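You operate a simulated robot arm through the tools that you are given. There is no shell and no other tool. Be economical: measure what you need, move in short steps, check, and stop when the job is done.

Carry out the task below with a simulated two-armed robot. There is one attempt and no reset: what you move stays moved.

## Task
Feed the shuttle a tray; reload the holder with the big clear tray.
Fine: lower tray dropped on the shuttle, upper tray let down, big clear tray on the upper gate; both gates in; the shuttle ends at D25.

Only the result counts: the job must be done as asked and must still hold three seconds after the hand-in. Knocking over, shifting, dropping, spilling or breaking anything else fails it.

## Robot
Two 7-joint arms with two-finger grippers on one trunk, on a base that drives. Base frame: it is fixed to the floor where the robot stands at the start and does not move with it; the origin is under the middle of the robot, x ahead of it, y to its left, z up. Lengths are in mm, angles in degrees, forces in N, time in s.
The left shoulder is at the start at [25, 218, 1230], the right one opposite. With the tool pointing down near the work surface each hand reaches from about 100 to 720 mm from the robot's upright axis, wherever it stands, measured 20 degrees to its own side. Places, roughly: deck of the tray shuttle [600, 0, 800]; lower gate [600, 200, 900]; top of the lower gate [600, 200, 900]; top of the upper gate [600, 200, 900]; tray shuttle [600, 0, 800]; upper gate [700, 200, 900]. Payload 2.2 kg a hand.
The TCP of each hand is the grasp point between the finger pads, 19 mm short of the fingertips. In the tool frame z runs along the fingers and y along their closing line. Largest opening 116 mm; the body of the gripper starts 70 mm behind the TCP.
Orientation is that of the tool frame in the base frame, as a unit quaternion [x, y, z, w]. With the fingers straight down and closing along the base's y, the tool's x points along the base's -x, its y along +y and its z along -z.

## Interface
- The arms move only by the tool move_arm. It takes "left_steps", "right_steps" or both (then of equal length, played together; a hand with none holds still); each is a list of rows, each an object (a shift or turn left out is 0, a gripper value left out holds the last) with "dp": the shift along the base's x, y, z in m, a list of three; "turn": the turn, a rotation vector about the base's x, y, z in degrees, a list of three; "claw": the opening in per cent of the stroke, from 0 (shut) to 100 (fully open). In form: [{"dp": [x, y, z], "turn": [wx, wy, wz], "claw": claw}, ...]. A call has 1 to 20 rows; each row is the pose to reach, as a shift and turn from the pose commanded when the call began. A row lasts 0.2 s, in which the tool goes at most 50 mm and 8.6 degrees; a call with a longer step from one row to the next is refused whole, and so is a gripper value outside its range. Where a pose cannot be reached the arm comes as near as it can. A force on the tool above 90 N (or 10 N above the force at the start of the call, whichever is more), or a blocked arm, ends the call early, and 0.2 s more pass. Each finger halts on what it meets, pressing with about 41 N; the grip force reading is that of the motor and also rises with nothing between the fingers. The clock runs only during rows and for 0.2 s after the last one: add rows that repeat a pose to give the fingers time. The reply holds the time, the measured pose of the TCP, the force on the tool along the base axes, the opening and the grip force, in the units named above and with some noise, with the torque about the TCP (base axes, N m) and any sound that the robot's microphone picked up.
- Cameras (640 x 400 px; columns grow to the right, rows downward): "scene" is now at [116.3, 26.5, 1400.4]; the picture's right is [0.30, -0.95, 0.00], its down [-0.64, -0.20, -0.74] and it looks along [0.71, 0.22, -0.67] (base axes); focal length 251 px, centre (320, 200). "left" rides on the left gripper at [69, 15, -97] in its tool frame; the picture's right is [-0.21, 0.98, 0.00], its down [-0.76, -0.17, -0.63] and it looks along [-0.62, -0.14, 0.78] (tool axes); focal length 251 px, centre (320, 200). "right" rides on the right gripper at [69, -15, -97] in its tool frame; the picture's right is [0.21, 0.98, 0.00], its down [-0.76, 0.17, -0.63] and it looks along [-0.62, 0.14, 0.77] (tool axes); focal length 251 px, centre (320, 200). There is no depth. A picture from a camera that has moved, and an enlarged one, comes with that camera's place and axes in the base frame and with its lens. The place of the scene camera against the robot may be out by one fixed shift of up to 18 mm in any direction.
- snapshot(camera): a new picture of that camera. It takes no simulated time.
- lift_body(by): slides the trunk up (or, below 0, down) by that many mm; the arms and the scene camera ride with it, the base frame stays. It gives what a move gives, with no picture.
- base_move(legs): drives the robot by 1 to 6 legs, each [ahead, left, turn to the left] in mm, mm and degrees, along the robot's own axes; the way and the turn of a leg run together, so that a leg with both is an arc; at most 1500 mm and 180 degrees a leg. The arms and the cameras ride along, it lands a little off, and it stops where it bumps. It gives what a move gives.
- aim_head(pan, tilt): turns the head with the scene camera to pan (to the left, within 80 degrees either way) and tilt (down, from -29 to 69), counted from straight ahead of the robot. It gives what a move gives.
- enlarge(camera, box): a new picture of the part [left, top, right, bottom] of that camera's present view, enlarged. It takes no simulated time.
- job_done(): hands the job in; it is judged then, once.

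Go step by step. Nothing tells you exact positions but the pictures and the camera data: compare them with the known pose of the tool, close in by small moves and look again before you grip or let go. The budget is 120 turns and 92 pictures, counting those below and the enlarged ones. Unless the task says otherwise, let go and move clear before handing in.

The tools are called after ">>>" as name(argument=value, ...) on one line, values as JSON. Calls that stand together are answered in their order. move_arm: Moves the arms, as the interface text tells. Its arguments: {"type":"object","properties":{"left_steps":{"type":"array","items":{"type":"object","properties":{"dp":{"type":"array","items":{"type":"number"}},"turn":{"type":"array","items":{"type":"number"}},"claw":{"type":"number"}}}},"right_steps":{"type":"array","items":{"type":"object","properties":{"dp":{"type":"array","items":{"type":"number"}},"turn":{"type":"array","items":{"type":"number"}},"claw":{"type":"number"}}}}},"required":[]} The other tools are called the same way: lift_body (by) slides the trunk up or down; base_move (legs) drives the base; aim_head (pan, tilt) turns the head that bears the scene camera; snapshot (camera) takes a picture; enlarge (camera, box) takes an enlarged picture of a part of a camera's view; job_done () hands the job in.

At the start:

```text
time: 0.0
left_tcp_pos: [505.7, 448.7, 1160.6]
left_tcp_rot: [0.0, 1.0, 0.0, 0.0]
left_force: [0.3, -0.4, -0.8]
left_torque: [0.01, -0.02, -0.02]
left_gripper_width: 116.2
left_grip_force: 0.0
right_tcp_pos: [326.8, 9.4, 1159.3]
right_tcp_rot: [0.0, 1.0, -0.001, 0.0]
right_force: [0.3, 0.1, -0.1]
right_torque: [0.01, 0.01, -0.01]
right_gripper_width: 116.3
right_grip_force: 0.0
trunk travel left (down, up): [-375.0, 115.0]
robot x, y, heading: [0.3, 2.5, 0.2]
head pan, tilt: [17.5, 42.0]
```

scene: 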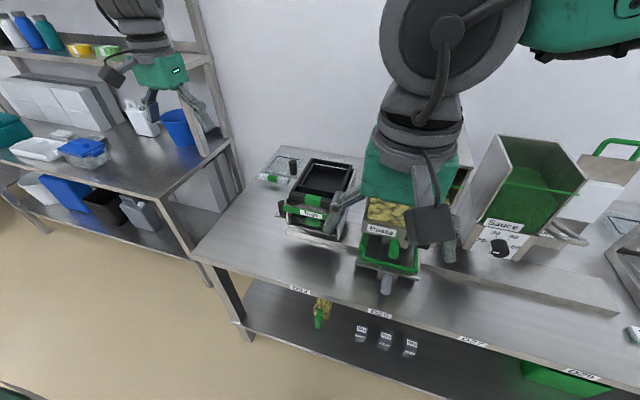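
right: 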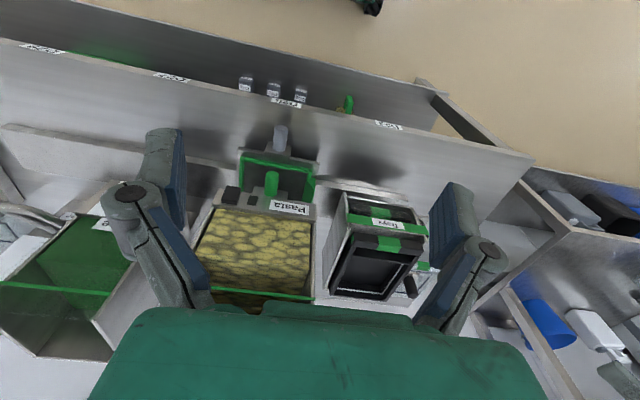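
left: 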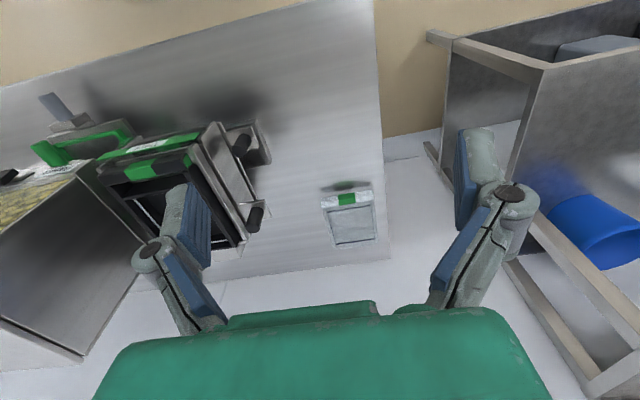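

I see a tray holder ("Trays"), a pasta hopper with a green shuttle in front of it, a sauce hopper, and a clear tray left of the holder. I'll look closer before doing anything.

>>> enlarge(camera="scene", box=[220, 130, 460, 340])

>>> enlarge(camera="left", box=[0, 80, 400, 300])

>>> enlarge(camera="right", box=[180, 60, 460, 320])

>>> enlarge(camera="scene", box=[0, 100, 220, 260])

```text
1.90 times, centred on (340, 235) of scene
camera zoom: at [116.3, 26.5, 1400.4], right [0.3, -0.95, 0.0], down [-0.64, -0.2, -0.74], along [0.71, 0.22, -0.67], focal length 478 px, centre (282, 133)
```

zoom: 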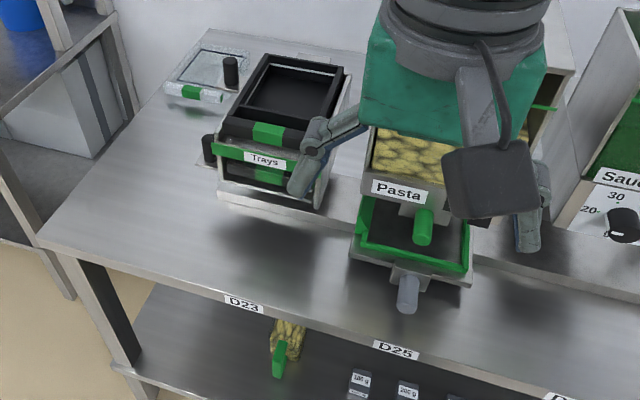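

```text
1.60 times, centred on (200, 190) of left
camera zoom: at [435.0, 465.1, 1258.0], right [0.21, 0.98, 0.0], down [0.76, -0.17, 0.63], along [0.62, -0.14, -0.78], focal length 402 px, centre (512, 216)
```

zoom: 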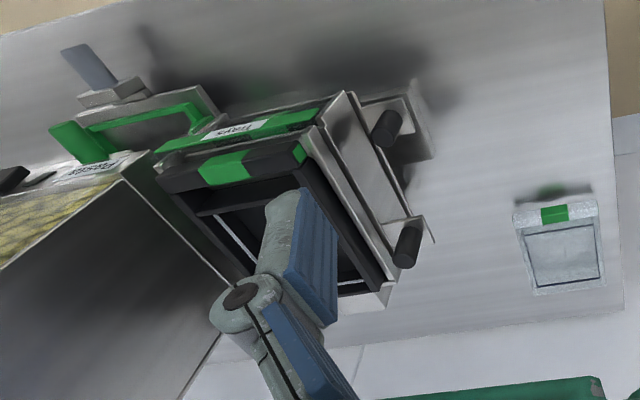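

```text
1.54 times, centred on (320, 190) of right
camera zoom: at [259.8, -7.0, 1255.3], right [-0.21, 0.98, 0.0], down [0.76, 0.17, 0.63], along [0.62, 0.13, -0.78], focal length 387 px, centre (320, 215)
```

zoom: 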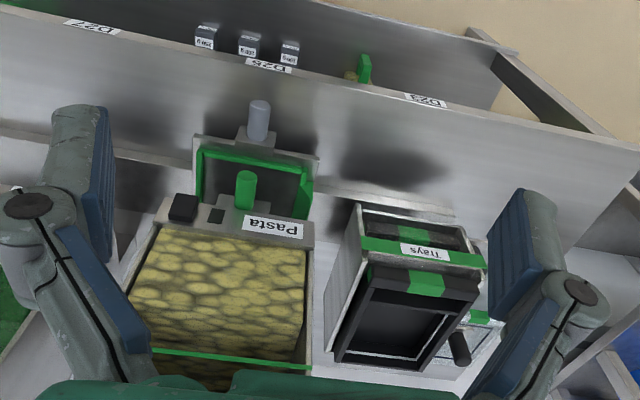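

```text
2.50 times, centred on (110, 180) of scene
camera zoom: at [116.3, 26.5, 1400.4], right [0.3, -0.95, 0.0], down [-0.64, -0.2, -0.74], along [0.71, 0.22, -0.67], focal length 628 px, centre (845, 250)
```

zoom: 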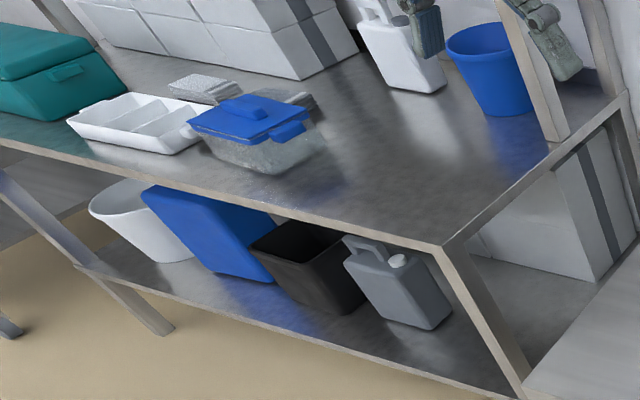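

The holder has two gates with black knobs on its left side. I'll pan the head to find all clear trays and the shuttle's rail.

>>> aim_head(pan=-25, tilt=42)

>>> snapshot(camera="scene")

```text
time: 1.1
left_tcp_pos: [503.3, 447.7, 1162.8]
left_tcp_rot: [0.0, 1.0, 0.001, 0.001]
left_force: [0.9, 0.5, 0.1]
left_torque: [0.01, -0.03, 0.01]
left_gripper_width: 116.1
left_grip_force: 0.1
right_tcp_pos: [326.1, 10.0, 1159.7]
right_tcp_rot: [0.0, 1.0, -0.001, 0.001]
right_force: [-0.4, -0.4, -0.1]
right_torque: [-0.01, -0.02, -0.01]
right_gripper_width: 115.9
right_grip_force: 0.1
trunk travel left (down, up): [-375.0, 115.0]
robot x, y, heading: [-0.4, -0.7, -0.1]
head pan, tilt: [-25.0, 42.0]
```

```text
84 pictures are left
camera scene: at [112.6, -34.0, 1400.6], right [-0.42, -0.91, 0.0], down [-0.61, 0.28, -0.74], along [0.67, -0.31, -0.67], focal length 251 px, centre (320, 200)
```

scene: 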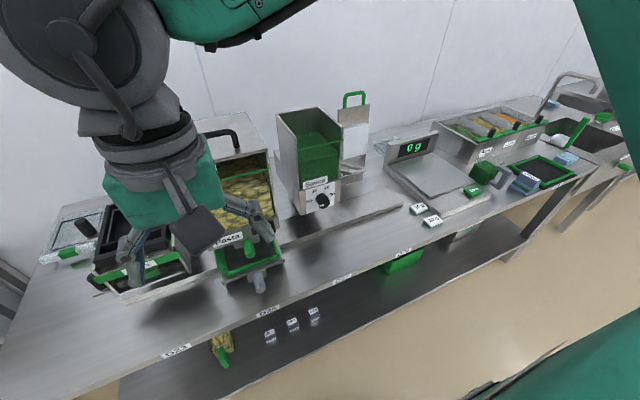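

The right arm blocks the holder. I'll move it to the right and look again.

>>> move_arm(right_steps=[{"dp": [0, -0.05, 0]}, {"dp": [0, -0.1, 0]}, {"dp": [0, -0.15, 0]}, {"dp": [0, -0.2, 0]}, {"dp": [0, -0.25, 0]}, {"dp": [0, -0.3, 0]}, {"dp": [0, -0.35, 0]}])

>>> aim_head(pan=22, tilt=42)

>>> snapshot(camera="scene")

>>> enlarge(camera="scene", box=[240, 100, 480, 250])

```text
time: 2.7
left_tcp_pos: [502.1, 442.0, 1165.5]
left_tcp_rot: [0.0, 1.0, 0.003, 0.002]
left_force: [0.6, 0.3, 0.0]
left_torque: [0.02, 0.02, 0.01]
left_gripper_width: 115.9
left_grip_force: 0.1
right_tcp_pos: [323.7, -349.3, 1161.9]
right_tcp_rot: [-0.001, 1.0, 0.002, 0.001]
right_force: [0.5, -0.1, 0.9]
right_torque: [0.02, 0.0, 0.0]
right_gripper_width: 116.0
right_grip_force: 0.0
trunk travel left (down, up): [-375.0, 115.0]
robot x, y, heading: [-1.0, -0.7, 0.0]
head pan, tilt: [-25.0, 42.0]
```

```text
time: 3.8
left_tcp_pos: [502.7, 445.7, 1165.2]
left_tcp_rot: [0.001, 1.0, 0.0, 0.001]
left_force: [-0.6, 0.0, -0.2]
left_torque: [0.01, 0.02, -0.02]
left_gripper_width: 115.8
left_grip_force: 0.2
right_tcp_pos: [323.3, -344.1, 1162.7]
right_tcp_rot: [0.0, 1.0, 0.001, 0.001]
right_force: [0.6, 0.9, -0.2]
right_torque: [-0.01, 0.0, -0.01]
right_gripper_width: 115.9
right_grip_force: 0.1
trunk travel left (down, up): [-375.0, 115.0]
robot x, y, heading: [0.7, 2.4, 0.0]
head pan, tilt: [22.0, 42.0]
```

```text
83 pictures are left
camera scene: at [113.2, 28.0, 1400.7], right [0.37, -0.93, 0.0], down [-0.62, -0.25, -0.74], along [0.69, 0.28, -0.67], focal length 251 px, centre (320, 200)
```

scene: 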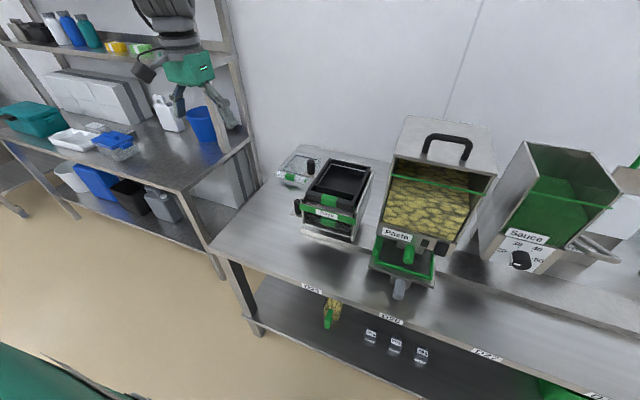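

```text
2.67 times, centred on (360, 175) of scene
camera zoom: at [113.2, 28.0, 1400.7], right [0.37, -0.93, 0.0], down [-0.62, -0.25, -0.74], along [0.69, 0.28, -0.67], focal length 670 px, centre (213, 267)
```

zoom: 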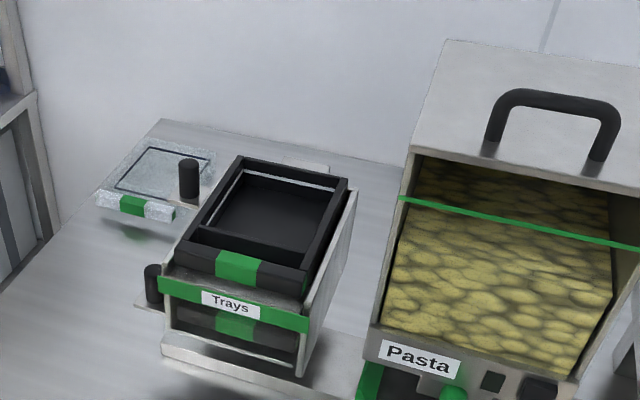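

Now the view is clear. Moving the left hand for a closer look at the holder's gates and clear tray.

>>> move_arm(left_steps=[{"dp": [-0.02, -0.02, -0.03]}, {"dp": [-0.04, -0.04, -0.06]}, {"dp": [-0.06, -0.04, -0.09]}, {"dp": [-0.08, -0.04, -0.12]}])

>>> snapshot(camera="left")

>>> enlarge(camera="scene", box=[260, 140, 460, 310])

```text
time: 4.8
left_tcp_pos: [423.6, 407.7, 1044.2]
left_tcp_rot: [0.0, 1.0, 0.0, 0.001]
left_force: [0.4, 0.5, -0.3]
left_torque: [-0.01, -0.03, 0.0]
left_gripper_width: 115.8
left_grip_force: 0.1
right_tcp_pos: [324.4, -342.3, 1164.1]
right_tcp_rot: [0.0, 1.0, 0.001, 0.001]
right_force: [0.3, 0.2, 0.6]
right_torque: [0.0, 0.02, -0.01]
right_gripper_width: 116.1
right_grip_force: 0.0
trunk travel left (down, up): [-375.0, 115.0]
robot x, y, heading: [-3.5, 0.1, 0.1]
head pan, tilt: [22.0, 42.0]
```

```text
81 pictures are left
camera left: at [351.9, 423.7, 1140.9], right [0.21, 0.98, 0.0], down [0.76, -0.17, 0.63], along [0.62, -0.14, -0.77], focal length 251 px, centre (320, 200)
```

left: 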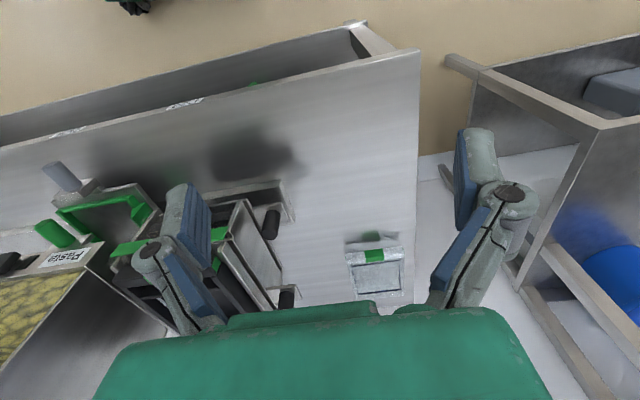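

```text
2.35 times, centred on (360, 225) of scene
camera zoom: at [113.0, 30.8, 1400.6], right [0.37, -0.93, 0.0], down [-0.62, -0.25, -0.74], along [0.69, 0.28, -0.67], focal length 591 px, centre (226, 141)
```

zoom: 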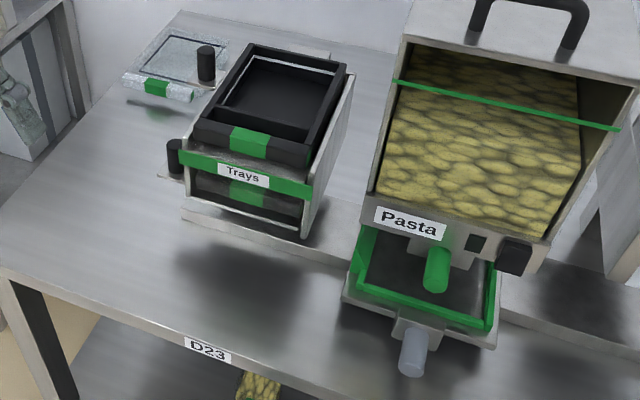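

I'll use the right wrist camera, tilted to look ahead at low height, for a frontal view of holder and shuttle.

>>> move_arm(right_steps=[{"dp": [-0.01, 0.04, -0.02], "turn": [0, -5, 0]}, {"dp": [-0.02, 0.08, -0.04], "turn": [0, -10, 0]}, {"dp": [-0.03, 0.12, -0.06], "turn": [0, -15, 0]}, {"dp": [-0.04, 0.16, -0.08], "turn": [0, -20, 0]}, {"dp": [-0.05, 0.2, -0.1], "turn": [0, -25, 0]}, {"dp": [-0.06, 0.24, -0.12], "turn": [0, -30, 0]}, {"dp": [-0.07, 0.28, -0.14], "turn": [0, -30, 0]}, {"dp": [-0.08, 0.32, -0.16], "turn": [0, -30, 0]}, {"dp": [-0.08, 0.36, -0.17], "turn": [0, -30, 0]}, {"dp": [-0.08, 0.39, -0.18], "turn": [0, -30, 0]}])

>>> snapshot(camera="right")

```text
time: 7.0
left_tcp_pos: [422.4, 410.3, 1043.6]
left_tcp_rot: [0.0, 1.0, -0.001, 0.001]
left_force: [-0.4, 0.9, -1.1]
left_torque: [0.04, -0.02, 0.02]
left_gripper_width: 115.7
left_grip_force: 0.0
right_tcp_pos: [251.0, 52.1, 980.8]
right_tcp_rot: [0.009, 0.966, 0.002, 0.258]
right_force: [0.1, 0.1, 0.3]
right_torque: [-0.03, 0.0, 0.0]
right_gripper_width: 116.0
right_grip_force: 0.0
right hand out of reach, approached as far as the arm can: row 2, 3, 4, 5, 6, 7
trunk travel left (down, up): [-375.0, 115.0]
robot x, y, heading: [-1.0, 0.9, 0.1]
head pan, tilt: [22.0, 42.0]
```

```text
79 pictures are left
camera right: at [142.2, 37.2, 1028.9], right [-0.17, 0.98, -0.1], down [0.34, 0.15, 0.93], along [0.92, 0.12, -0.36], focal length 251 px, centre (320, 200)
```

right: 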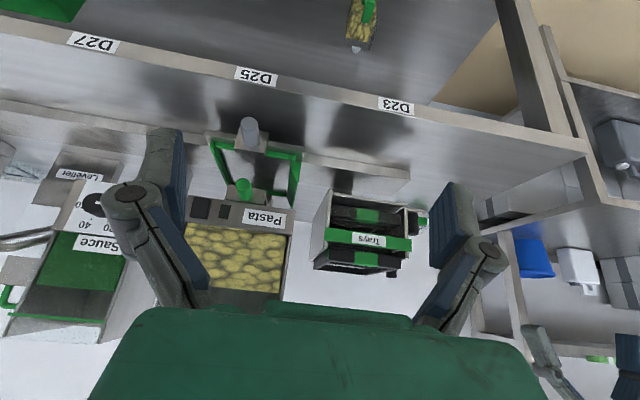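

>>> enlarge(camera="right", box=[190, 100, 440, 290])

>>> enlarge(camera="right", box=[300, 150, 440, 290])

```text
2.11 times, centred on (315, 195) of right
camera zoom: at [142.2, 37.2, 1028.9], right [-0.17, 0.98, -0.1], down [0.34, 0.15, 0.93], along [0.92, 0.12, -0.36], focal length 529 px, centre (330, 210)
```

zoom: 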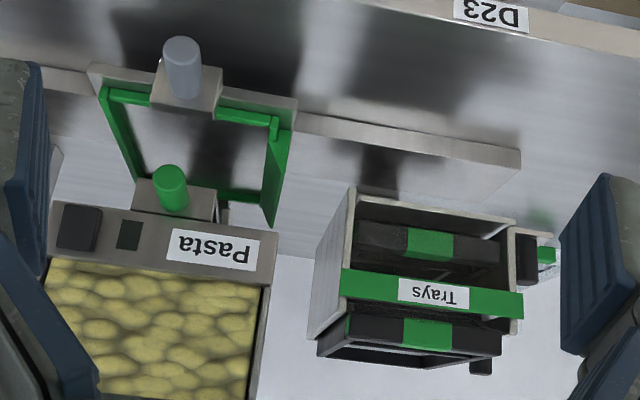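

```text
2.86 times, centred on (370, 220) of right
camera zoom: at [142.2, 37.2, 1028.9], right [-0.17, 0.98, -0.1], down [0.34, 0.15, 0.93], along [0.92, 0.12, -0.36], focal length 718 px, centre (177, 143)
```

zoom: 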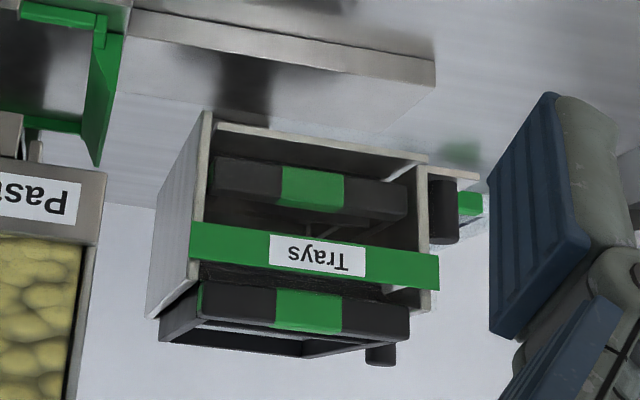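

Triangulating: the shuttle is at y≈-40 (D25), D23 at y≈180 lies under the holder's centre (y≈181). Lower knob is near (605,282,860), upper near (713,282,930), and the clear tray front is near (800,436,810). I'll drive ahead for reach.

>>> base_move(legs=[[120, 0, 0]])

>>> snapshot(camera="right")

>>> snapshot(camera="left")

```text
time: 8.3
left_tcp_pos: [542.8, 406.6, 1045.4]
left_tcp_rot: [0.0, 1.0, 0.001, 0.002]
left_force: [-0.1, 0.0, -0.3]
left_torque: [0.02, 0.03, 0.0]
left_gripper_width: 116.0
left_grip_force: 0.0
right_tcp_pos: [369.2, 49.3, 980.5]
right_tcp_rot: [0.006, 0.966, 0.003, 0.26]
right_force: [-1.0, -0.2, -0.1]
right_torque: [0.0, -0.02, 0.02]
right_gripper_width: 116.0
right_grip_force: 0.0
trunk travel left (down, up): [-375.0, 115.0]
robot x, y, heading: [118.7, 2.0, 0.2]
head pan, tilt: [22.0, 42.0]
```

```text
76 pictures are left
camera right: at [261.9, 31.8, 1028.0], right [-0.17, 0.98, -0.1], down [0.34, 0.15, 0.93], along [0.92, 0.13, -0.36], focal length 251 px, centre (320, 200)
```

right: 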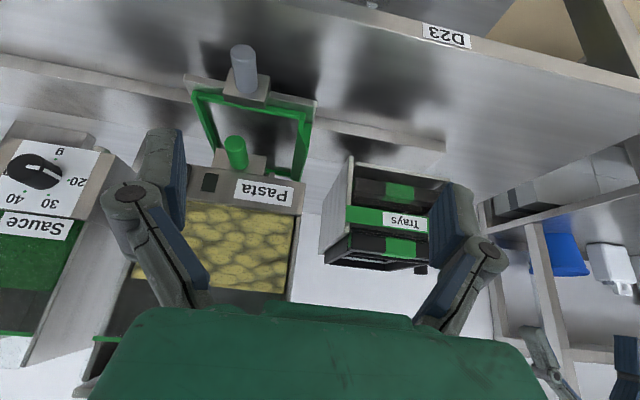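

```text
75 pictures are left
camera left: at [471.6, 422.1, 1142.1], right [0.21, 0.98, 0.0], down [0.75, -0.17, 0.63], along [0.62, -0.13, -0.77], focal length 251 px, centre (320, 200)
```

left: 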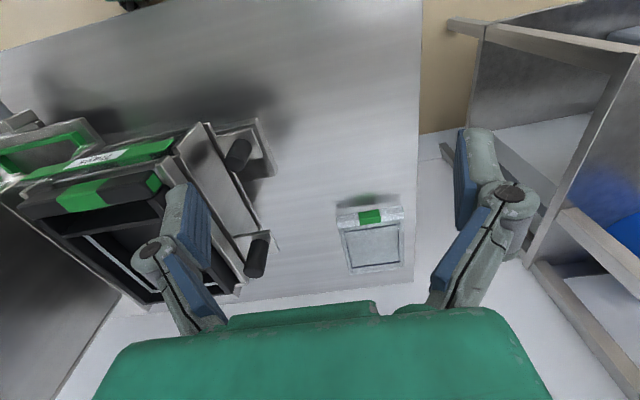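

Base drove cleanly. The shuttle handle is a horizontal stub near (470–500, -40, 803). I'll bring the right hand (kept tilted 30°) above it and look.

>>> move_arm(right_steps=[{"dp": [0.01, -0.04, -0.02]}, {"dp": [0.025, -0.08, -0.045]}, {"dp": [0.045, -0.089, -0.07]}, {"dp": [0.065, -0.089, -0.105]}])

>>> snapshot(camera="right")

>>> aim_head(pan=0, tilt=55)

>>> snapshot(camera="scene")

```text
time: 9.3
left_tcp_pos: [541.5, 406.3, 1045.9]
left_tcp_rot: [-0.001, 1.0, 0.001, 0.002]
left_force: [0.0, 0.3, -0.2]
left_torque: [-0.04, 0.02, 0.0]
left_gripper_width: 116.0
left_grip_force: 0.0
right_tcp_pos: [433.7, -40.7, 870.9]
right_tcp_rot: [0.007, 0.966, 0.004, 0.259]
right_force: [-0.6, 0.2, 0.8]
right_torque: [0.04, 0.01, 0.02]
right_gripper_width: 115.9
right_grip_force: 0.0
trunk travel left (down, up): [-375.0, 115.0]
robot x, y, heading: [117.6, -1.6, 0.2]
head pan, tilt: [22.0, 42.0]
```

```text
74 pictures are left
camera right: at [325.7, -56.7, 919.1], right [-0.17, 0.98, -0.1], down [0.34, 0.15, 0.93], along [0.92, 0.13, -0.36], focal length 251 px, centre (320, 200)
```

right: 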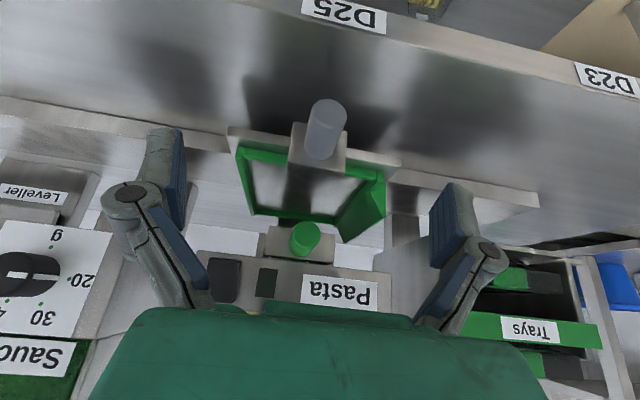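

```text
time: 10.1
left_tcp_pos: [540.4, 406.5, 1045.8]
left_tcp_rot: [0.0, 1.0, 0.0, 0.001]
left_force: [0.2, -0.3, -0.7]
left_torque: [0.0, -0.02, -0.02]
left_gripper_width: 115.9
left_grip_force: 0.1
right_tcp_pos: [432.6, -40.6, 871.9]
right_tcp_rot: [0.007, 0.965, 0.003, 0.261]
right_force: [0.1, -0.5, 0.0]
right_torque: [0.01, -0.01, 0.0]
right_gripper_width: 115.7
right_grip_force: 0.1
trunk travel left (down, up): [-375.0, 115.0]
robot x, y, heading: [120.3, 1.9, 0.3]
head pan, tilt: [0.0, 55.0]
```

```text
73 pictures are left
camera scene: at [228.2, 1.8, 1382.9], right [0.0, -1.0, 0.0], down [-0.82, 0.0, -0.57], along [0.57, 0.0, -0.82], focal length 251 px, centre (320, 200)
```

scene: 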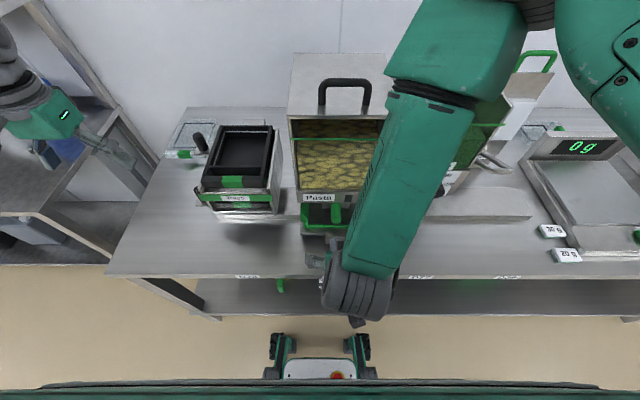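

>>> move_arm(right_steps=[{"dp": [0.013, 0.002, -0.02]}, {"dp": [0.026, 0.002, -0.04]}, {"dp": [0.033, 0.002, -0.052]}])

>>> snapshot(camera="right")

```text
time: 10.9
left_tcp_pos: [541.2, 406.2, 1046.3]
left_tcp_rot: [-0.001, 1.0, 0.001, 0.002]
left_force: [0.6, 0.3, -0.9]
left_torque: [0.04, -0.01, 0.0]
left_gripper_width: 115.9
left_grip_force: 0.0
right_tcp_pos: [467.7, -39.8, 823.1]
right_tcp_rot: [0.007, 0.966, 0.004, 0.259]
right_force: [-0.4, -0.4, -0.9]
right_torque: [0.0, -0.01, -0.05]
right_gripper_width: 115.8
right_grip_force: 0.0
trunk travel left (down, up): [-375.0, 115.0]
robot x, y, heading: [116.1, -0.8, -0.3]
head pan, tilt: [0.0, 55.0]
```

```text
72 pictures are left
camera right: at [359.2, -56.0, 870.3], right [-0.17, 0.98, -0.1], down [0.34, 0.15, 0.93], along [0.92, 0.13, -0.36], focal length 251 px, centre (320, 200)
```

right: 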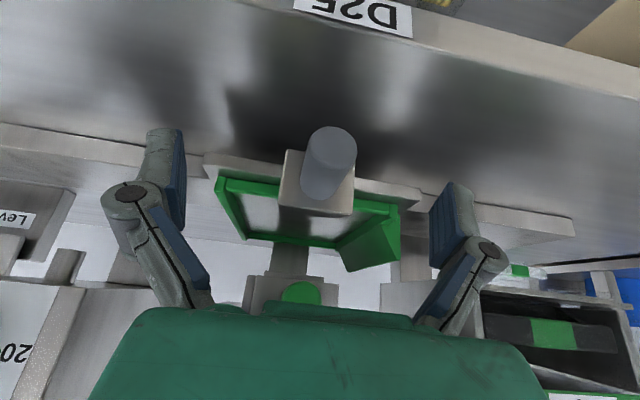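

Handle tip is at about (467,-37,799), diameter ~26. Go in and grip.

>>> move_arm(right_steps=[{"dp": [0.012, 0.002, -0.022]}, {"dp": [0.012, 0.002, -0.022], "claw": 40}, {"dp": [0.012, 0.002, -0.022], "claw": 10}, {"dp": [0.012, 0.002, -0.022], "claw": 10}, {"dp": [0.012, 0.002, -0.022], "claw": 10}])

>>> snapshot(camera="right")

```text
time: 12.1
left_tcp_pos: [542.2, 406.5, 1044.6]
left_tcp_rot: [-0.001, 1.0, 0.001, 0.001]
left_force: [-1.0, -0.4, -0.6]
left_torque: [0.03, 0.0, -0.02]
left_gripper_width: 115.8
left_grip_force: 0.1
right_tcp_pos: [480.1, -36.9, 801.2]
right_tcp_rot: [0.006, 0.966, 0.003, 0.259]
right_force: [2.5, 3.8, -12.1]
right_torque: [0.02, -0.65, 0.12]
right_gripper_width: 22.7
right_grip_force: 45.0
trunk travel left (down, up): [-375.0, 115.0]
robot x, y, heading: [121.8, 0.0, 0.1]
head pan, tilt: [0.0, 55.0]
```

```text
71 pictures are left
camera right: at [371.8, -52.5, 848.1], right [-0.18, 0.98, -0.1], down [0.34, 0.15, 0.93], along [0.92, 0.13, -0.36], focal length 251 px, centre (320, 200)
```

right: 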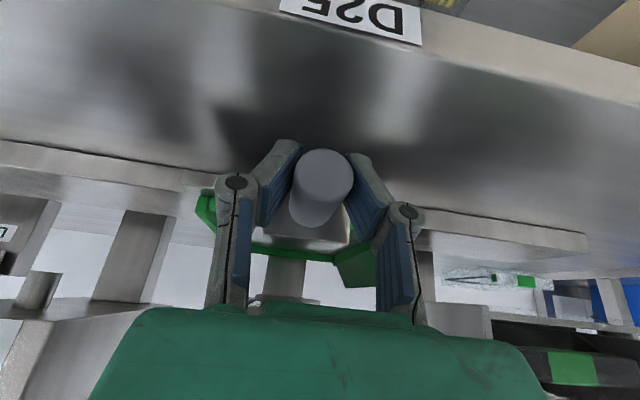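

>>> move_arm(right_steps=[{"dp": [0, 0.02, 0]}, {"dp": [0, 0.05, 0]}, {"dp": [0, 0.08, 0]}, {"dp": [0, 0.11, 0]}, {"dp": [0, 0.14, 0]}, {"dp": [0, 0.17, 0]}, {"dp": [0, 0.195, 0]}, {"dp": [0, 0.21, 0]}, {"dp": [0, 0.219, 0]}, {"dp": [0, 0.219, 0]}])

>>> snapshot(camera="right")

>>> snapshot(camera="scene")

```text
time: 14.3
left_tcp_pos: [542.1, 406.8, 1043.9]
left_tcp_rot: [0.0, 1.0, 0.001, 0.001]
left_force: [-1.3, -0.4, -0.2]
left_torque: [0.01, -0.01, 0.0]
left_gripper_width: 116.1
left_grip_force: 0.0
right_tcp_pos: [479.5, 180.9, 799.1]
right_tcp_rot: [0.007, 0.965, 0.003, 0.261]
right_force: [7.4, 3.7, -28.7]
right_torque: [-0.06, 0.47, -0.17]
right_gripper_width: 22.6
right_grip_force: 45.4
trunk travel left (down, up): [-375.0, 115.0]
robot x, y, heading: [119.7, 0.2, 0.3]
head pan, tilt: [0.0, 55.0]
```

```text
70 pictures are left
camera right: at [371.7, 164.6, 847.9], right [-0.17, 0.98, -0.1], down [0.34, 0.15, 0.93], along [0.92, 0.13, -0.36], focal length 251 px, centre (320, 200)
```

right: 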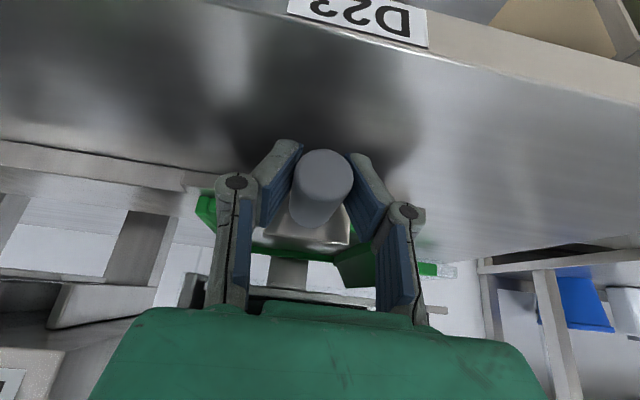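

```text
69 pictures are left
camera scene: at [232.8, 6.1, 1382.2], right [0.0, -1.0, 0.01], down [-0.82, 0.0, -0.57], along [0.57, 0.0, -0.82], focal length 251 px, centre (320, 200)
```

scene: 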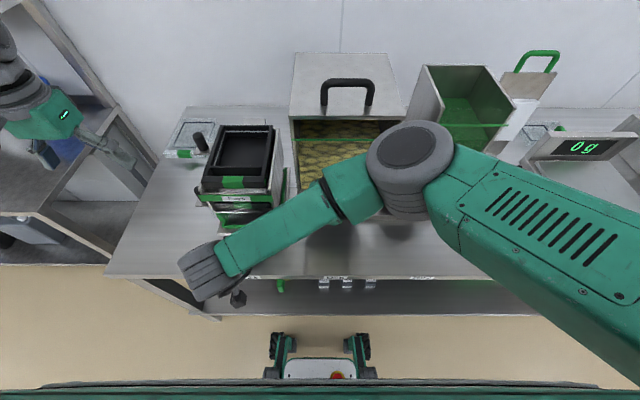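

Shuttle moved ~218 mm; label comparison says ~2.5 mm more. I'll nudge it and bring the left hand around, turned to close along x, looking at the gates.

>>> move_arm(right_steps=[{"dp": [0, 0.0025, -0.002]}, {"dp": [0, 0.0025, -0.002]}, {"dp": [0, 0.0025, -0.002]}, {"dp": [0, 0.0025, -0.002]}, {"dp": [0, 0.0025, -0.002]}, {"dp": [0, 0.0025, -0.002]}, {"dp": [0, 0.0025, -0.002]}, {"dp": [0, 0.0025, -0.002]}, {"dp": [0, 0.0025, -0.002]}, {"dp": [0, 0.0025, -0.002]}, {"dp": [0, 0.0025, -0.002]}, {"dp": [0, 0.0025, -0.002]}], left_steps=[{"dp": [0.005, 0, -0.005], "turn": [0, 0, -8]}, {"dp": [0.01, 0, -0.01], "turn": [0, 0, -16]}, {"dp": [0.015, 0, -0.015], "turn": [0, 0, -24]}, {"dp": [0.02, 0, -0.02], "turn": [0, 0, -32]}, {"dp": [0.025, 0, -0.025], "turn": [0, 0, -40]}, {"dp": [0.03, 0, -0.03], "turn": [0, 0, -48]}, {"dp": [0.035, 0, -0.035], "turn": [0, 0, -56]}, {"dp": [0.04, 0, -0.04], "turn": [0, 0, -64]}, {"dp": [0.045, 0, -0.045], "turn": [0, 0, -72]}, {"dp": [0.05, 0, -0.05], "turn": [0, 0, -80]}, {"dp": [0.055, 0, -0.055], "turn": [0, 0, -88]}, {"dp": [0.06, 0, -0.06], "turn": [0, 0, -90]}])

>>> snapshot(camera="left")

```text
time: 16.9
left_tcp_pos: [604.1, 405.8, 984.0]
left_tcp_rot: [0.708, 0.706, -0.003, 0.003]
left_force: [-0.3, -0.5, -0.1]
left_torque: [0.01, 0.01, -0.03]
left_gripper_width: 115.8
left_grip_force: 0.1
right_tcp_pos: [479.3, 182.7, 798.1]
right_tcp_rot: [0.007, 0.966, 0.003, 0.26]
right_force: [18.8, 7.9, -0.1]
right_torque: [0.03, 0.04, 0.19]
right_gripper_width: 21.5
right_grip_force: 45.1
trunk travel left (down, up): [-375.0, 115.0]
robot x, y, heading: [120.5, -0.4, 0.3]
head pan, tilt: [0.0, 55.0]
```

```text
68 pictures are left
camera left: at [617.3, 476.2, 1080.9], right [0.98, -0.22, 0.0], down [-0.17, -0.75, 0.64], along [-0.14, -0.62, -0.77], focal length 251 px, centre (320, 200)
```

left: 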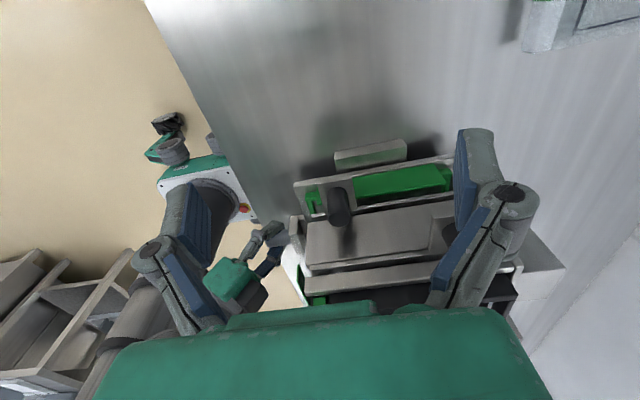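

>>> enlarge(camera="left", box=[270, 120, 530, 310])

```text
2.11 times, centred on (400, 215) of left
camera zoom: at [617.3, 476.2, 1080.9], right [0.98, -0.22, 0.0], down [-0.17, -0.75, 0.64], along [-0.14, -0.62, -0.77], focal length 529 px, centre (152, 168)
```

zoom: 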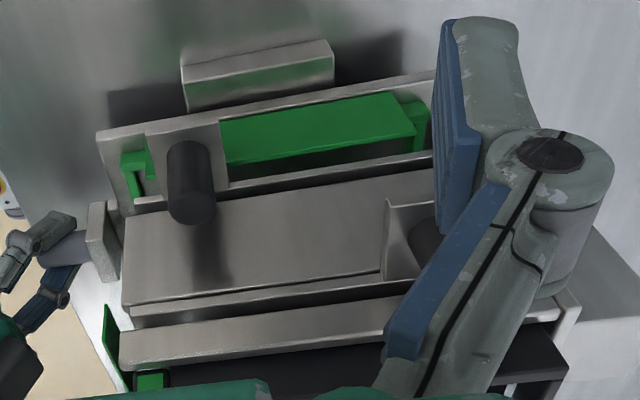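

Lower knob: axis near (596,286), z 837–880. Moving above it.

>>> move_arm(left_steps=[{"dp": [-0.002, -0.04, -0.01]}, {"dp": [-0.004, -0.08, -0.025]}, {"dp": [-0.006, -0.1, -0.04]}, {"dp": [-0.008, -0.119, -0.06]}, {"dp": [-0.008, -0.119, -0.06]}])

>>> snapshot(camera="left")

```text
time: 18.1
left_tcp_pos: [596.4, 286.6, 923.6]
left_tcp_rot: [0.707, 0.707, -0.002, 0.003]
left_force: [0.2, -0.3, 0.3]
left_torque: [0.01, -0.01, 0.0]
left_gripper_width: 116.1
left_grip_force: 0.1
right_tcp_pos: [478.7, 182.7, 799.3]
right_tcp_rot: [0.007, 0.966, 0.003, 0.259]
right_force: [13.2, 3.7, -8.4]
right_torque: [0.04, 0.34, -0.09]
right_gripper_width: 21.3
right_grip_force: 44.7
trunk travel left (down, up): [-375.0, 115.0]
robot x, y, heading: [121.7, -3.4, 0.1]
head pan, tilt: [0.0, 55.0]
```

```text
66 pictures are left
camera left: at [609.2, 357.4, 1020.2], right [0.98, -0.21, 0.0], down [-0.17, -0.75, 0.64], along [-0.13, -0.62, -0.77], focal length 251 px, centre (320, 200)
```

left: 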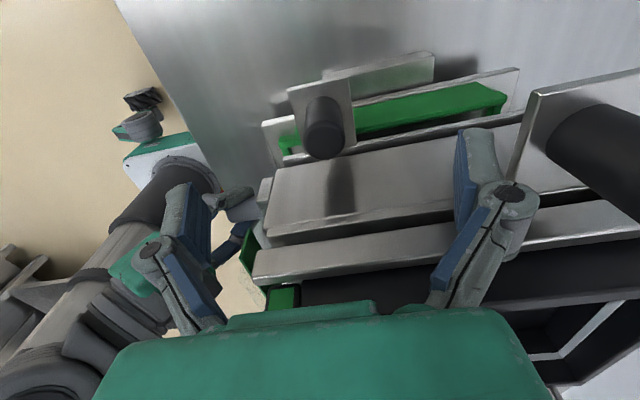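

>>> move_arm(left_steps=[{"dp": [0.001, 0, -0.03]}, {"dp": [0.001, 0, -0.05]}, {"dp": [0.001, 0, -0.06]}, {"dp": [0.001, 0, -0.06], "claw": 50}, {"dp": [0.001, 0, -0.06], "claw": 10}, {"dp": [0.001, 0, -0.06], "claw": 10}, {"dp": [0.001, 0, -0.06], "claw": 10}])

>>> snapshot(camera="left")

```text
time: 18.8
left_tcp_pos: [599.5, 283.1, 889.4]
left_tcp_rot: [0.706, 0.708, 0.009, 0.013]
left_force: [-6.2, 8.1, 23.3]
left_torque: [-1.67, -0.31, -0.37]
left_gripper_width: 115.8
left_grip_force: 0.1
right_tcp_pos: [478.4, 175.3, 797.1]
right_tcp_rot: [0.008, 0.965, 0.002, 0.262]
right_force: [2.8, 2.2, -4.9]
right_torque: [-0.03, -0.87, -0.03]
right_gripper_width: 21.3
right_grip_force: 44.9
trunk travel left (down, up): [-375.0, 115.0]
robot x, y, heading: [120.0, 1.0, -0.0]
head pan, tilt: [0.0, 55.0]
stopped in row 3 (left hand): the force on the tool passed its limit at 104 N (the readings are from after the stop); the commanded pose is now the measured one
```

```text
65 pictures are left
camera left: at [610.7, 353.7, 985.1], right [0.98, -0.21, 0.03], down [-0.18, -0.75, 0.63], along [-0.11, -0.62, -0.77], focal length 251 px, centre (320, 200)
```

left: 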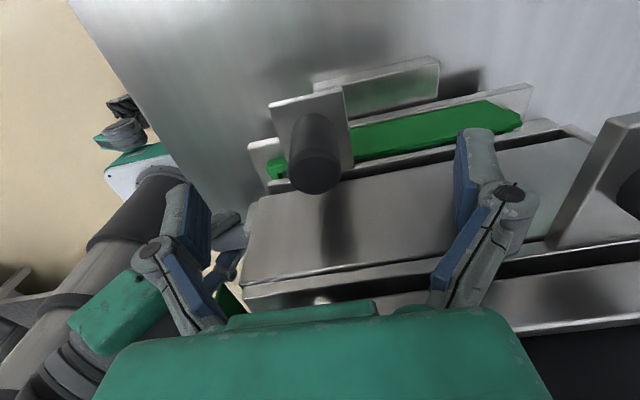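

The wrist touched something on the holder (contact ~50 mm toward the holder). I'll back off up and out, tilting the hand away from the holder, and check the state.

>>> move_arm(left_steps=[{"dp": [-0.003, 0.003, 0.02]}, {"dp": [-0.003, 0.004, 0.045], "turn": [-6, 0, 0]}, {"dp": [-0.003, 0.01, 0.06], "turn": [-12, 0, 0]}, {"dp": [-0.003, 0.02, 0.06], "turn": [-18, 0, 0]}, {"dp": [-0.003, 0.03, 0.06], "turn": [-24, 0, 0]}, {"dp": [-0.003, 0.04, 0.06], "turn": [-30, 0, 0]}, {"dp": [-0.003, 0.04, 0.06], "turn": [-30, 0, 0]}])

>>> snapshot(camera="left")

>>> enlarge(camera="scene", box=[150, 90, 350, 250])

```text
time: 20.4
left_tcp_pos: [597.7, 324.6, 946.2]
left_tcp_rot: [0.678, 0.686, -0.177, 0.195]
left_force: [0.3, 0.4, -0.1]
left_torque: [0.01, 0.05, 0.0]
left_gripper_width: 116.1
left_grip_force: 0.0
right_tcp_pos: [477.7, 177.3, 798.0]
right_tcp_rot: [0.007, 0.965, 0.002, 0.261]
right_force: [-4.5, 5.1, -0.4]
right_torque: [0.02, -0.62, 0.18]
right_gripper_width: 20.7
right_grip_force: 45.0
trunk travel left (down, up): [-375.0, 115.0]
robot x, y, heading: [121.4, 1.5, 0.2]
head pan, tilt: [0.0, 55.0]
```

```text
64 pictures are left
camera left: at [608.6, 434.0, 994.9], right [0.98, -0.17, 0.13], down [-0.18, -0.33, 0.93], along [-0.11, -0.93, -0.36], focal length 251 px, centre (320, 200)
```

left: 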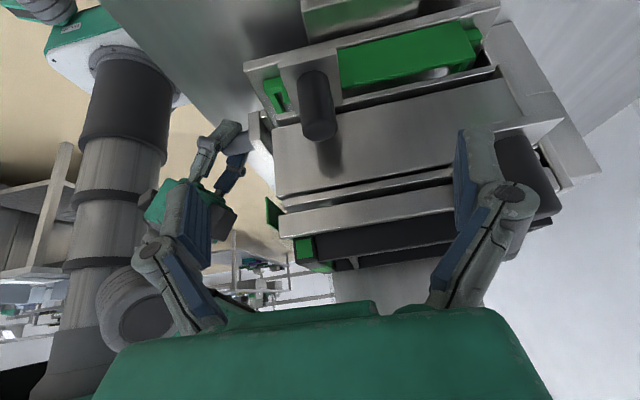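

```text
2.50 times, centred on (250, 170) of scene
camera zoom: at [229.2, 6.7, 1382.8], right [0.0, -1.0, 0.01], down [-0.82, 0.0, -0.57], along [0.57, 0.0, -0.82], focal length 628 px, centre (495, 275)
```

zoom: 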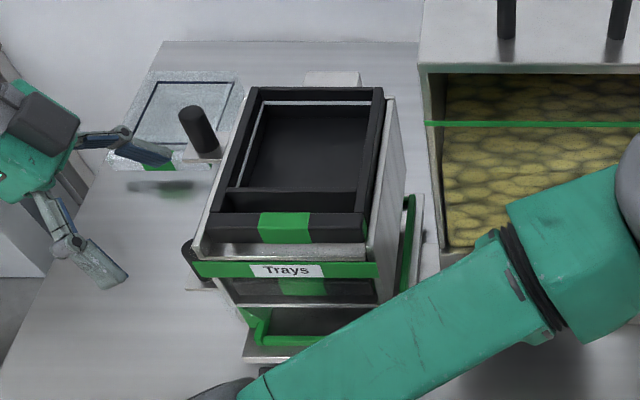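

>>> move_arm(right_steps=[{"dp": [0, 0.005, 0]}, {"dp": [0, 0.005, 0]}, {"dp": [0, 0.005, 0]}])

>>> enlarge(camera="right", box=[160, 120, 480, 320])

>>> enlarge(camera="left", box=[220, 0, 600, 280])

```text
time: 21.2
left_tcp_pos: [597.8, 325.1, 945.7]
left_tcp_rot: [0.679, 0.685, -0.177, 0.195]
left_force: [0.7, 0.5, -0.7]
left_torque: [-0.02, 0.0, 0.03]
left_gripper_width: 116.1
left_grip_force: 0.0
right_tcp_pos: [477.5, 183.0, 796.6]
right_tcp_rot: [0.008, 0.965, 0.001, 0.261]
right_force: [-4.4, 6.1, -3.0]
right_torque: [-0.02, -0.13, -0.19]
right_gripper_width: 20.6
right_grip_force: 45.2
trunk travel left (down, up): [-375.0, 115.0]
robot x, y, heading: [124.6, 3.1, 0.2]
head pan, tilt: [0.0, 55.0]
```

```text
2.00 times, centred on (320, 220) of right
camera zoom: at [369.6, 168.0, 844.8], right [-0.17, 0.98, -0.1], down [0.34, 0.16, 0.93], along [0.93, 0.12, -0.36], focal length 503 px, centre (320, 160)
```

zoom: 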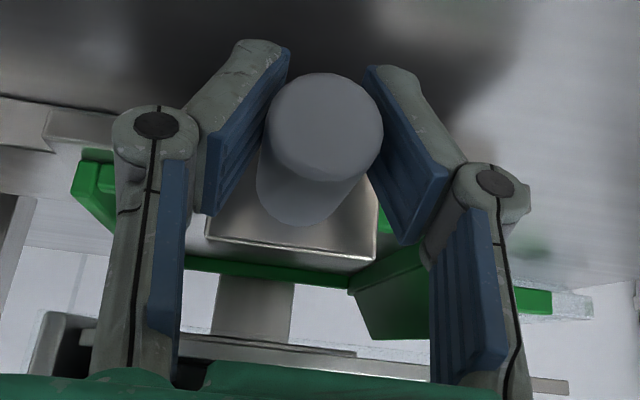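

```text
1.43 times, centred on (410, 140) of left
camera zoom: at [608.5, 434.8, 994.6], right [0.98, -0.17, 0.13], down [-0.18, -0.33, 0.93], along [-0.11, -0.93, -0.36], focal length 359 px, centre (191, 286)
```

zoom: 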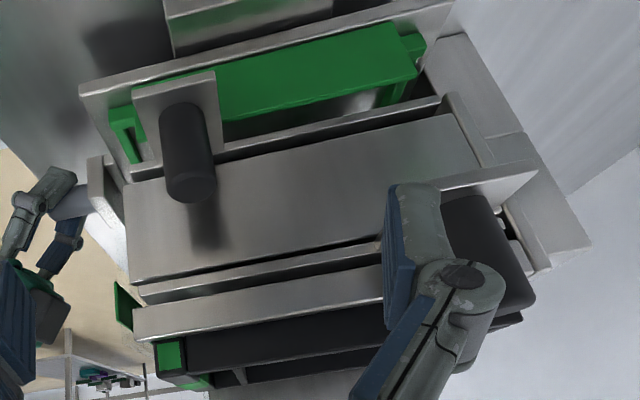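

Shuttle is aligned (≈183 vs tray 181). Approaching the lower knob along the tilted tool axis.

>>> move_arm(left_steps=[{"dp": [-0.001, -0.01, -0.025]}, {"dp": [-0.001, -0.022, -0.05]}, {"dp": [-0.001, -0.03, -0.068]}, {"dp": [-0.001, -0.037, -0.082]}, {"dp": [-0.001, -0.037, -0.082]}])

>>> snapshot(camera="left")

```text
time: 22.4
left_tcp_pos: [596.6, 289.1, 862.6]
left_tcp_rot: [0.679, 0.685, -0.176, 0.194]
left_force: [0.2, 0.4, -0.3]
left_torque: [0.0, 0.0, 0.0]
left_gripper_width: 115.9
left_grip_force: 0.0
right_tcp_pos: [478.4, 182.4, 798.0]
right_tcp_rot: [0.008, 0.965, 0.002, 0.262]
right_force: [-5.1, 8.8, -8.1]
right_torque: [0.05, 0.09, 0.3]
right_gripper_width: 20.8
right_grip_force: 44.9
trunk travel left (down, up): [-375.0, 115.0]
robot x, y, heading: [119.7, -1.5, 0.1]
head pan, tilt: [0.0, 55.0]
```

```text
60 pictures are left
camera left: at [607.4, 398.3, 911.6], right [0.98, -0.17, 0.13], down [-0.18, -0.33, 0.92], along [-0.11, -0.93, -0.36], focal length 251 px, centre (320, 200)
```

left: 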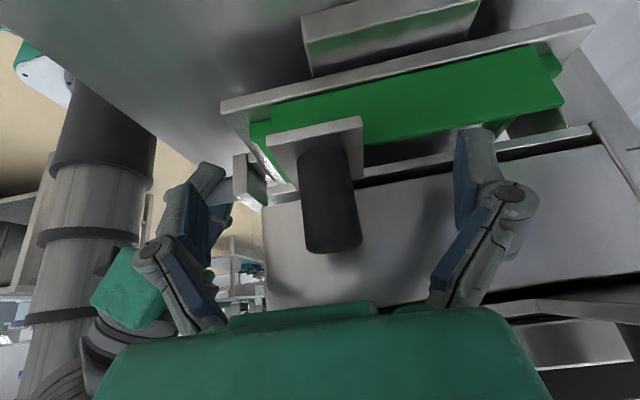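

>>> move_arm(left_steps=[{"dp": [0.003, -0.002, 0], "claw": 60}, {"dp": [0.003, -0.002, 0], "claw": 10}, {"dp": [0.003, -0.002, 0], "claw": 10}, {"dp": [0.003, -0.002, 0], "claw": 10}, {"dp": [0.003, -0.002, 0], "claw": 10}])

>>> snapshot(camera="left")

```text
time: 23.6
left_tcp_pos: [599.3, 286.4, 863.0]
left_tcp_rot: [0.679, 0.685, -0.177, 0.195]
left_force: [6.3, 0.2, -4.0]
left_torque: [0.08, -0.21, -0.1]
left_gripper_width: 40.5
left_grip_force: 45.2
right_tcp_pos: [477.8, 182.6, 797.3]
right_tcp_rot: [0.008, 0.965, 0.001, 0.262]
right_force: [-10.2, 6.7, -7.6]
right_torque: [0.0, -0.06, 0.13]
right_gripper_width: 20.6
right_grip_force: 45.0
trunk travel left (down, up): [-375.0, 115.0]
robot x, y, heading: [121.3, 2.2, 0.2]
head pan, tilt: [0.0, 55.0]
```

```text
59 pictures are left
camera left: at [609.9, 396.4, 911.8], right [0.98, -0.17, 0.13], down [-0.18, -0.33, 0.92], along [-0.11, -0.93, -0.36], focal length 251 px, centre (320, 200)
```

left: 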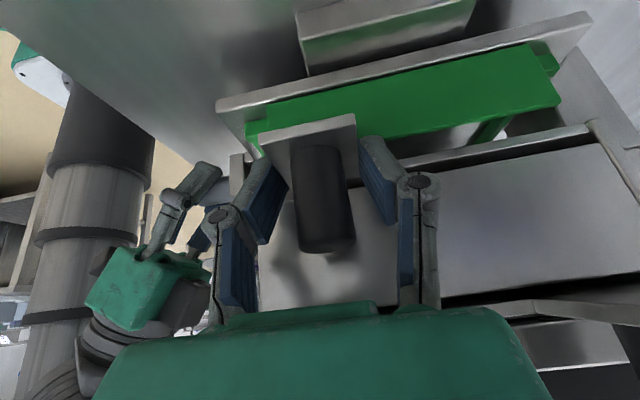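

The fingertips closed on the tab plate, not the knob. I'll reopen, raise 12 mm and grip the knob.

>>> move_arm(left_steps=[{"dp": [0, 0, 0], "claw": 60}, {"dp": [0, 0, 0], "claw": 60}, {"dp": [0, 0, 0.013], "claw": 60}, {"dp": [0, -0.001, 0.013], "claw": 10}, {"dp": [0, -0.001, 0.013], "claw": 10}, {"dp": [0, -0.001, 0.013], "claw": 10}, {"dp": [0, -0.001, 0.013], "claw": 10}])

>>> snapshot(camera="left")

```text
time: 25.2
left_tcp_pos: [599.4, 286.0, 876.2]
left_tcp_rot: [0.679, 0.685, -0.176, 0.195]
left_force: [0.6, 0.6, -0.7]
left_torque: [-0.02, -0.02, -0.02]
left_gripper_width: 11.5
left_grip_force: 0.2
right_tcp_pos: [478.8, 182.8, 796.5]
right_tcp_rot: [0.009, 0.965, 0.0, 0.261]
right_force: [-9.4, 4.1, -16.0]
right_torque: [-0.01, 0.14, 0.1]
right_gripper_width: 20.6
right_grip_force: 44.7
trunk travel left (down, up): [-375.0, 115.0]
robot x, y, heading: [122.3, 1.8, 0.2]
head pan, tilt: [0.0, 55.0]
```

```text
58 pictures are left
camera left: at [610.3, 394.8, 925.4], right [0.98, -0.17, 0.13], down [-0.18, -0.33, 0.93], along [-0.11, -0.93, -0.36], focal length 251 px, centre (320, 200)
```

left: 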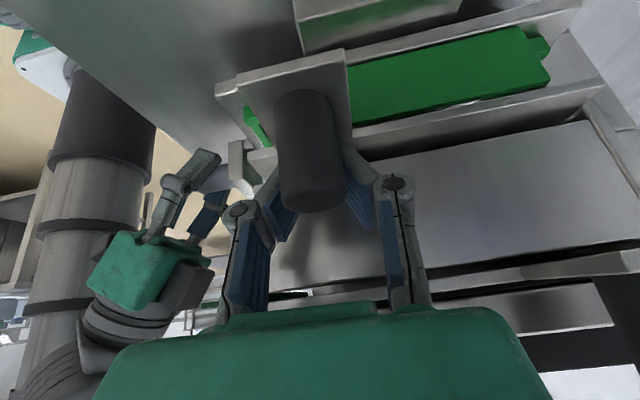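

The knob is ~25 mm further out than thought: the fingers closed behind it. Opening, shifting +y to straddle the knob, and closing.

>>> move_arm(left_steps=[{"dp": [0, 0, 0], "claw": 65}, {"dp": [0, 0, 0], "claw": 65}, {"dp": [-0.001, 0.012, 0], "claw": 65}, {"dp": [-0.002, 0.025, 0], "claw": 65}, {"dp": [-0.002, 0.025, 0], "claw": 5}, {"dp": [-0.002, 0.025, 0], "claw": 5}, {"dp": [-0.002, 0.025, 0], "claw": 5}, {"dp": [-0.002, 0.025, 0], "claw": 5}])

>>> snapshot(camera="left")

```text
time: 27.0
left_tcp_pos: [599.0, 309.8, 876.0]
left_tcp_rot: [0.678, 0.686, -0.176, 0.195]
left_force: [13.5, 0.6, -4.2]
left_torque: [1.07, -0.25, 0.07]
left_gripper_width: 24.7
left_grip_force: 45.3
right_tcp_pos: [478.0, 183.2, 796.7]
right_tcp_rot: [0.009, 0.965, 0.001, 0.261]
right_force: [-15.5, 4.5, -15.6]
right_torque: [-0.02, -0.27, 0.09]
right_gripper_width: 20.8
right_grip_force: 45.2
trunk travel left (down, up): [-375.0, 115.0]
robot x, y, heading: [125.0, 0.5, -0.1]
head pan, tilt: [0.0, 55.0]
```

```text
57 pictures are left
camera left: at [609.7, 420.6, 925.7], right [0.98, -0.17, 0.13], down [-0.18, -0.33, 0.92], along [-0.11, -0.93, -0.36], focal length 251 px, centre (320, 200)
```

left: 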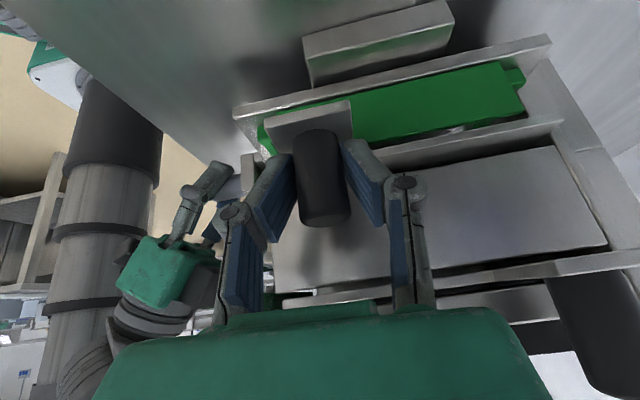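

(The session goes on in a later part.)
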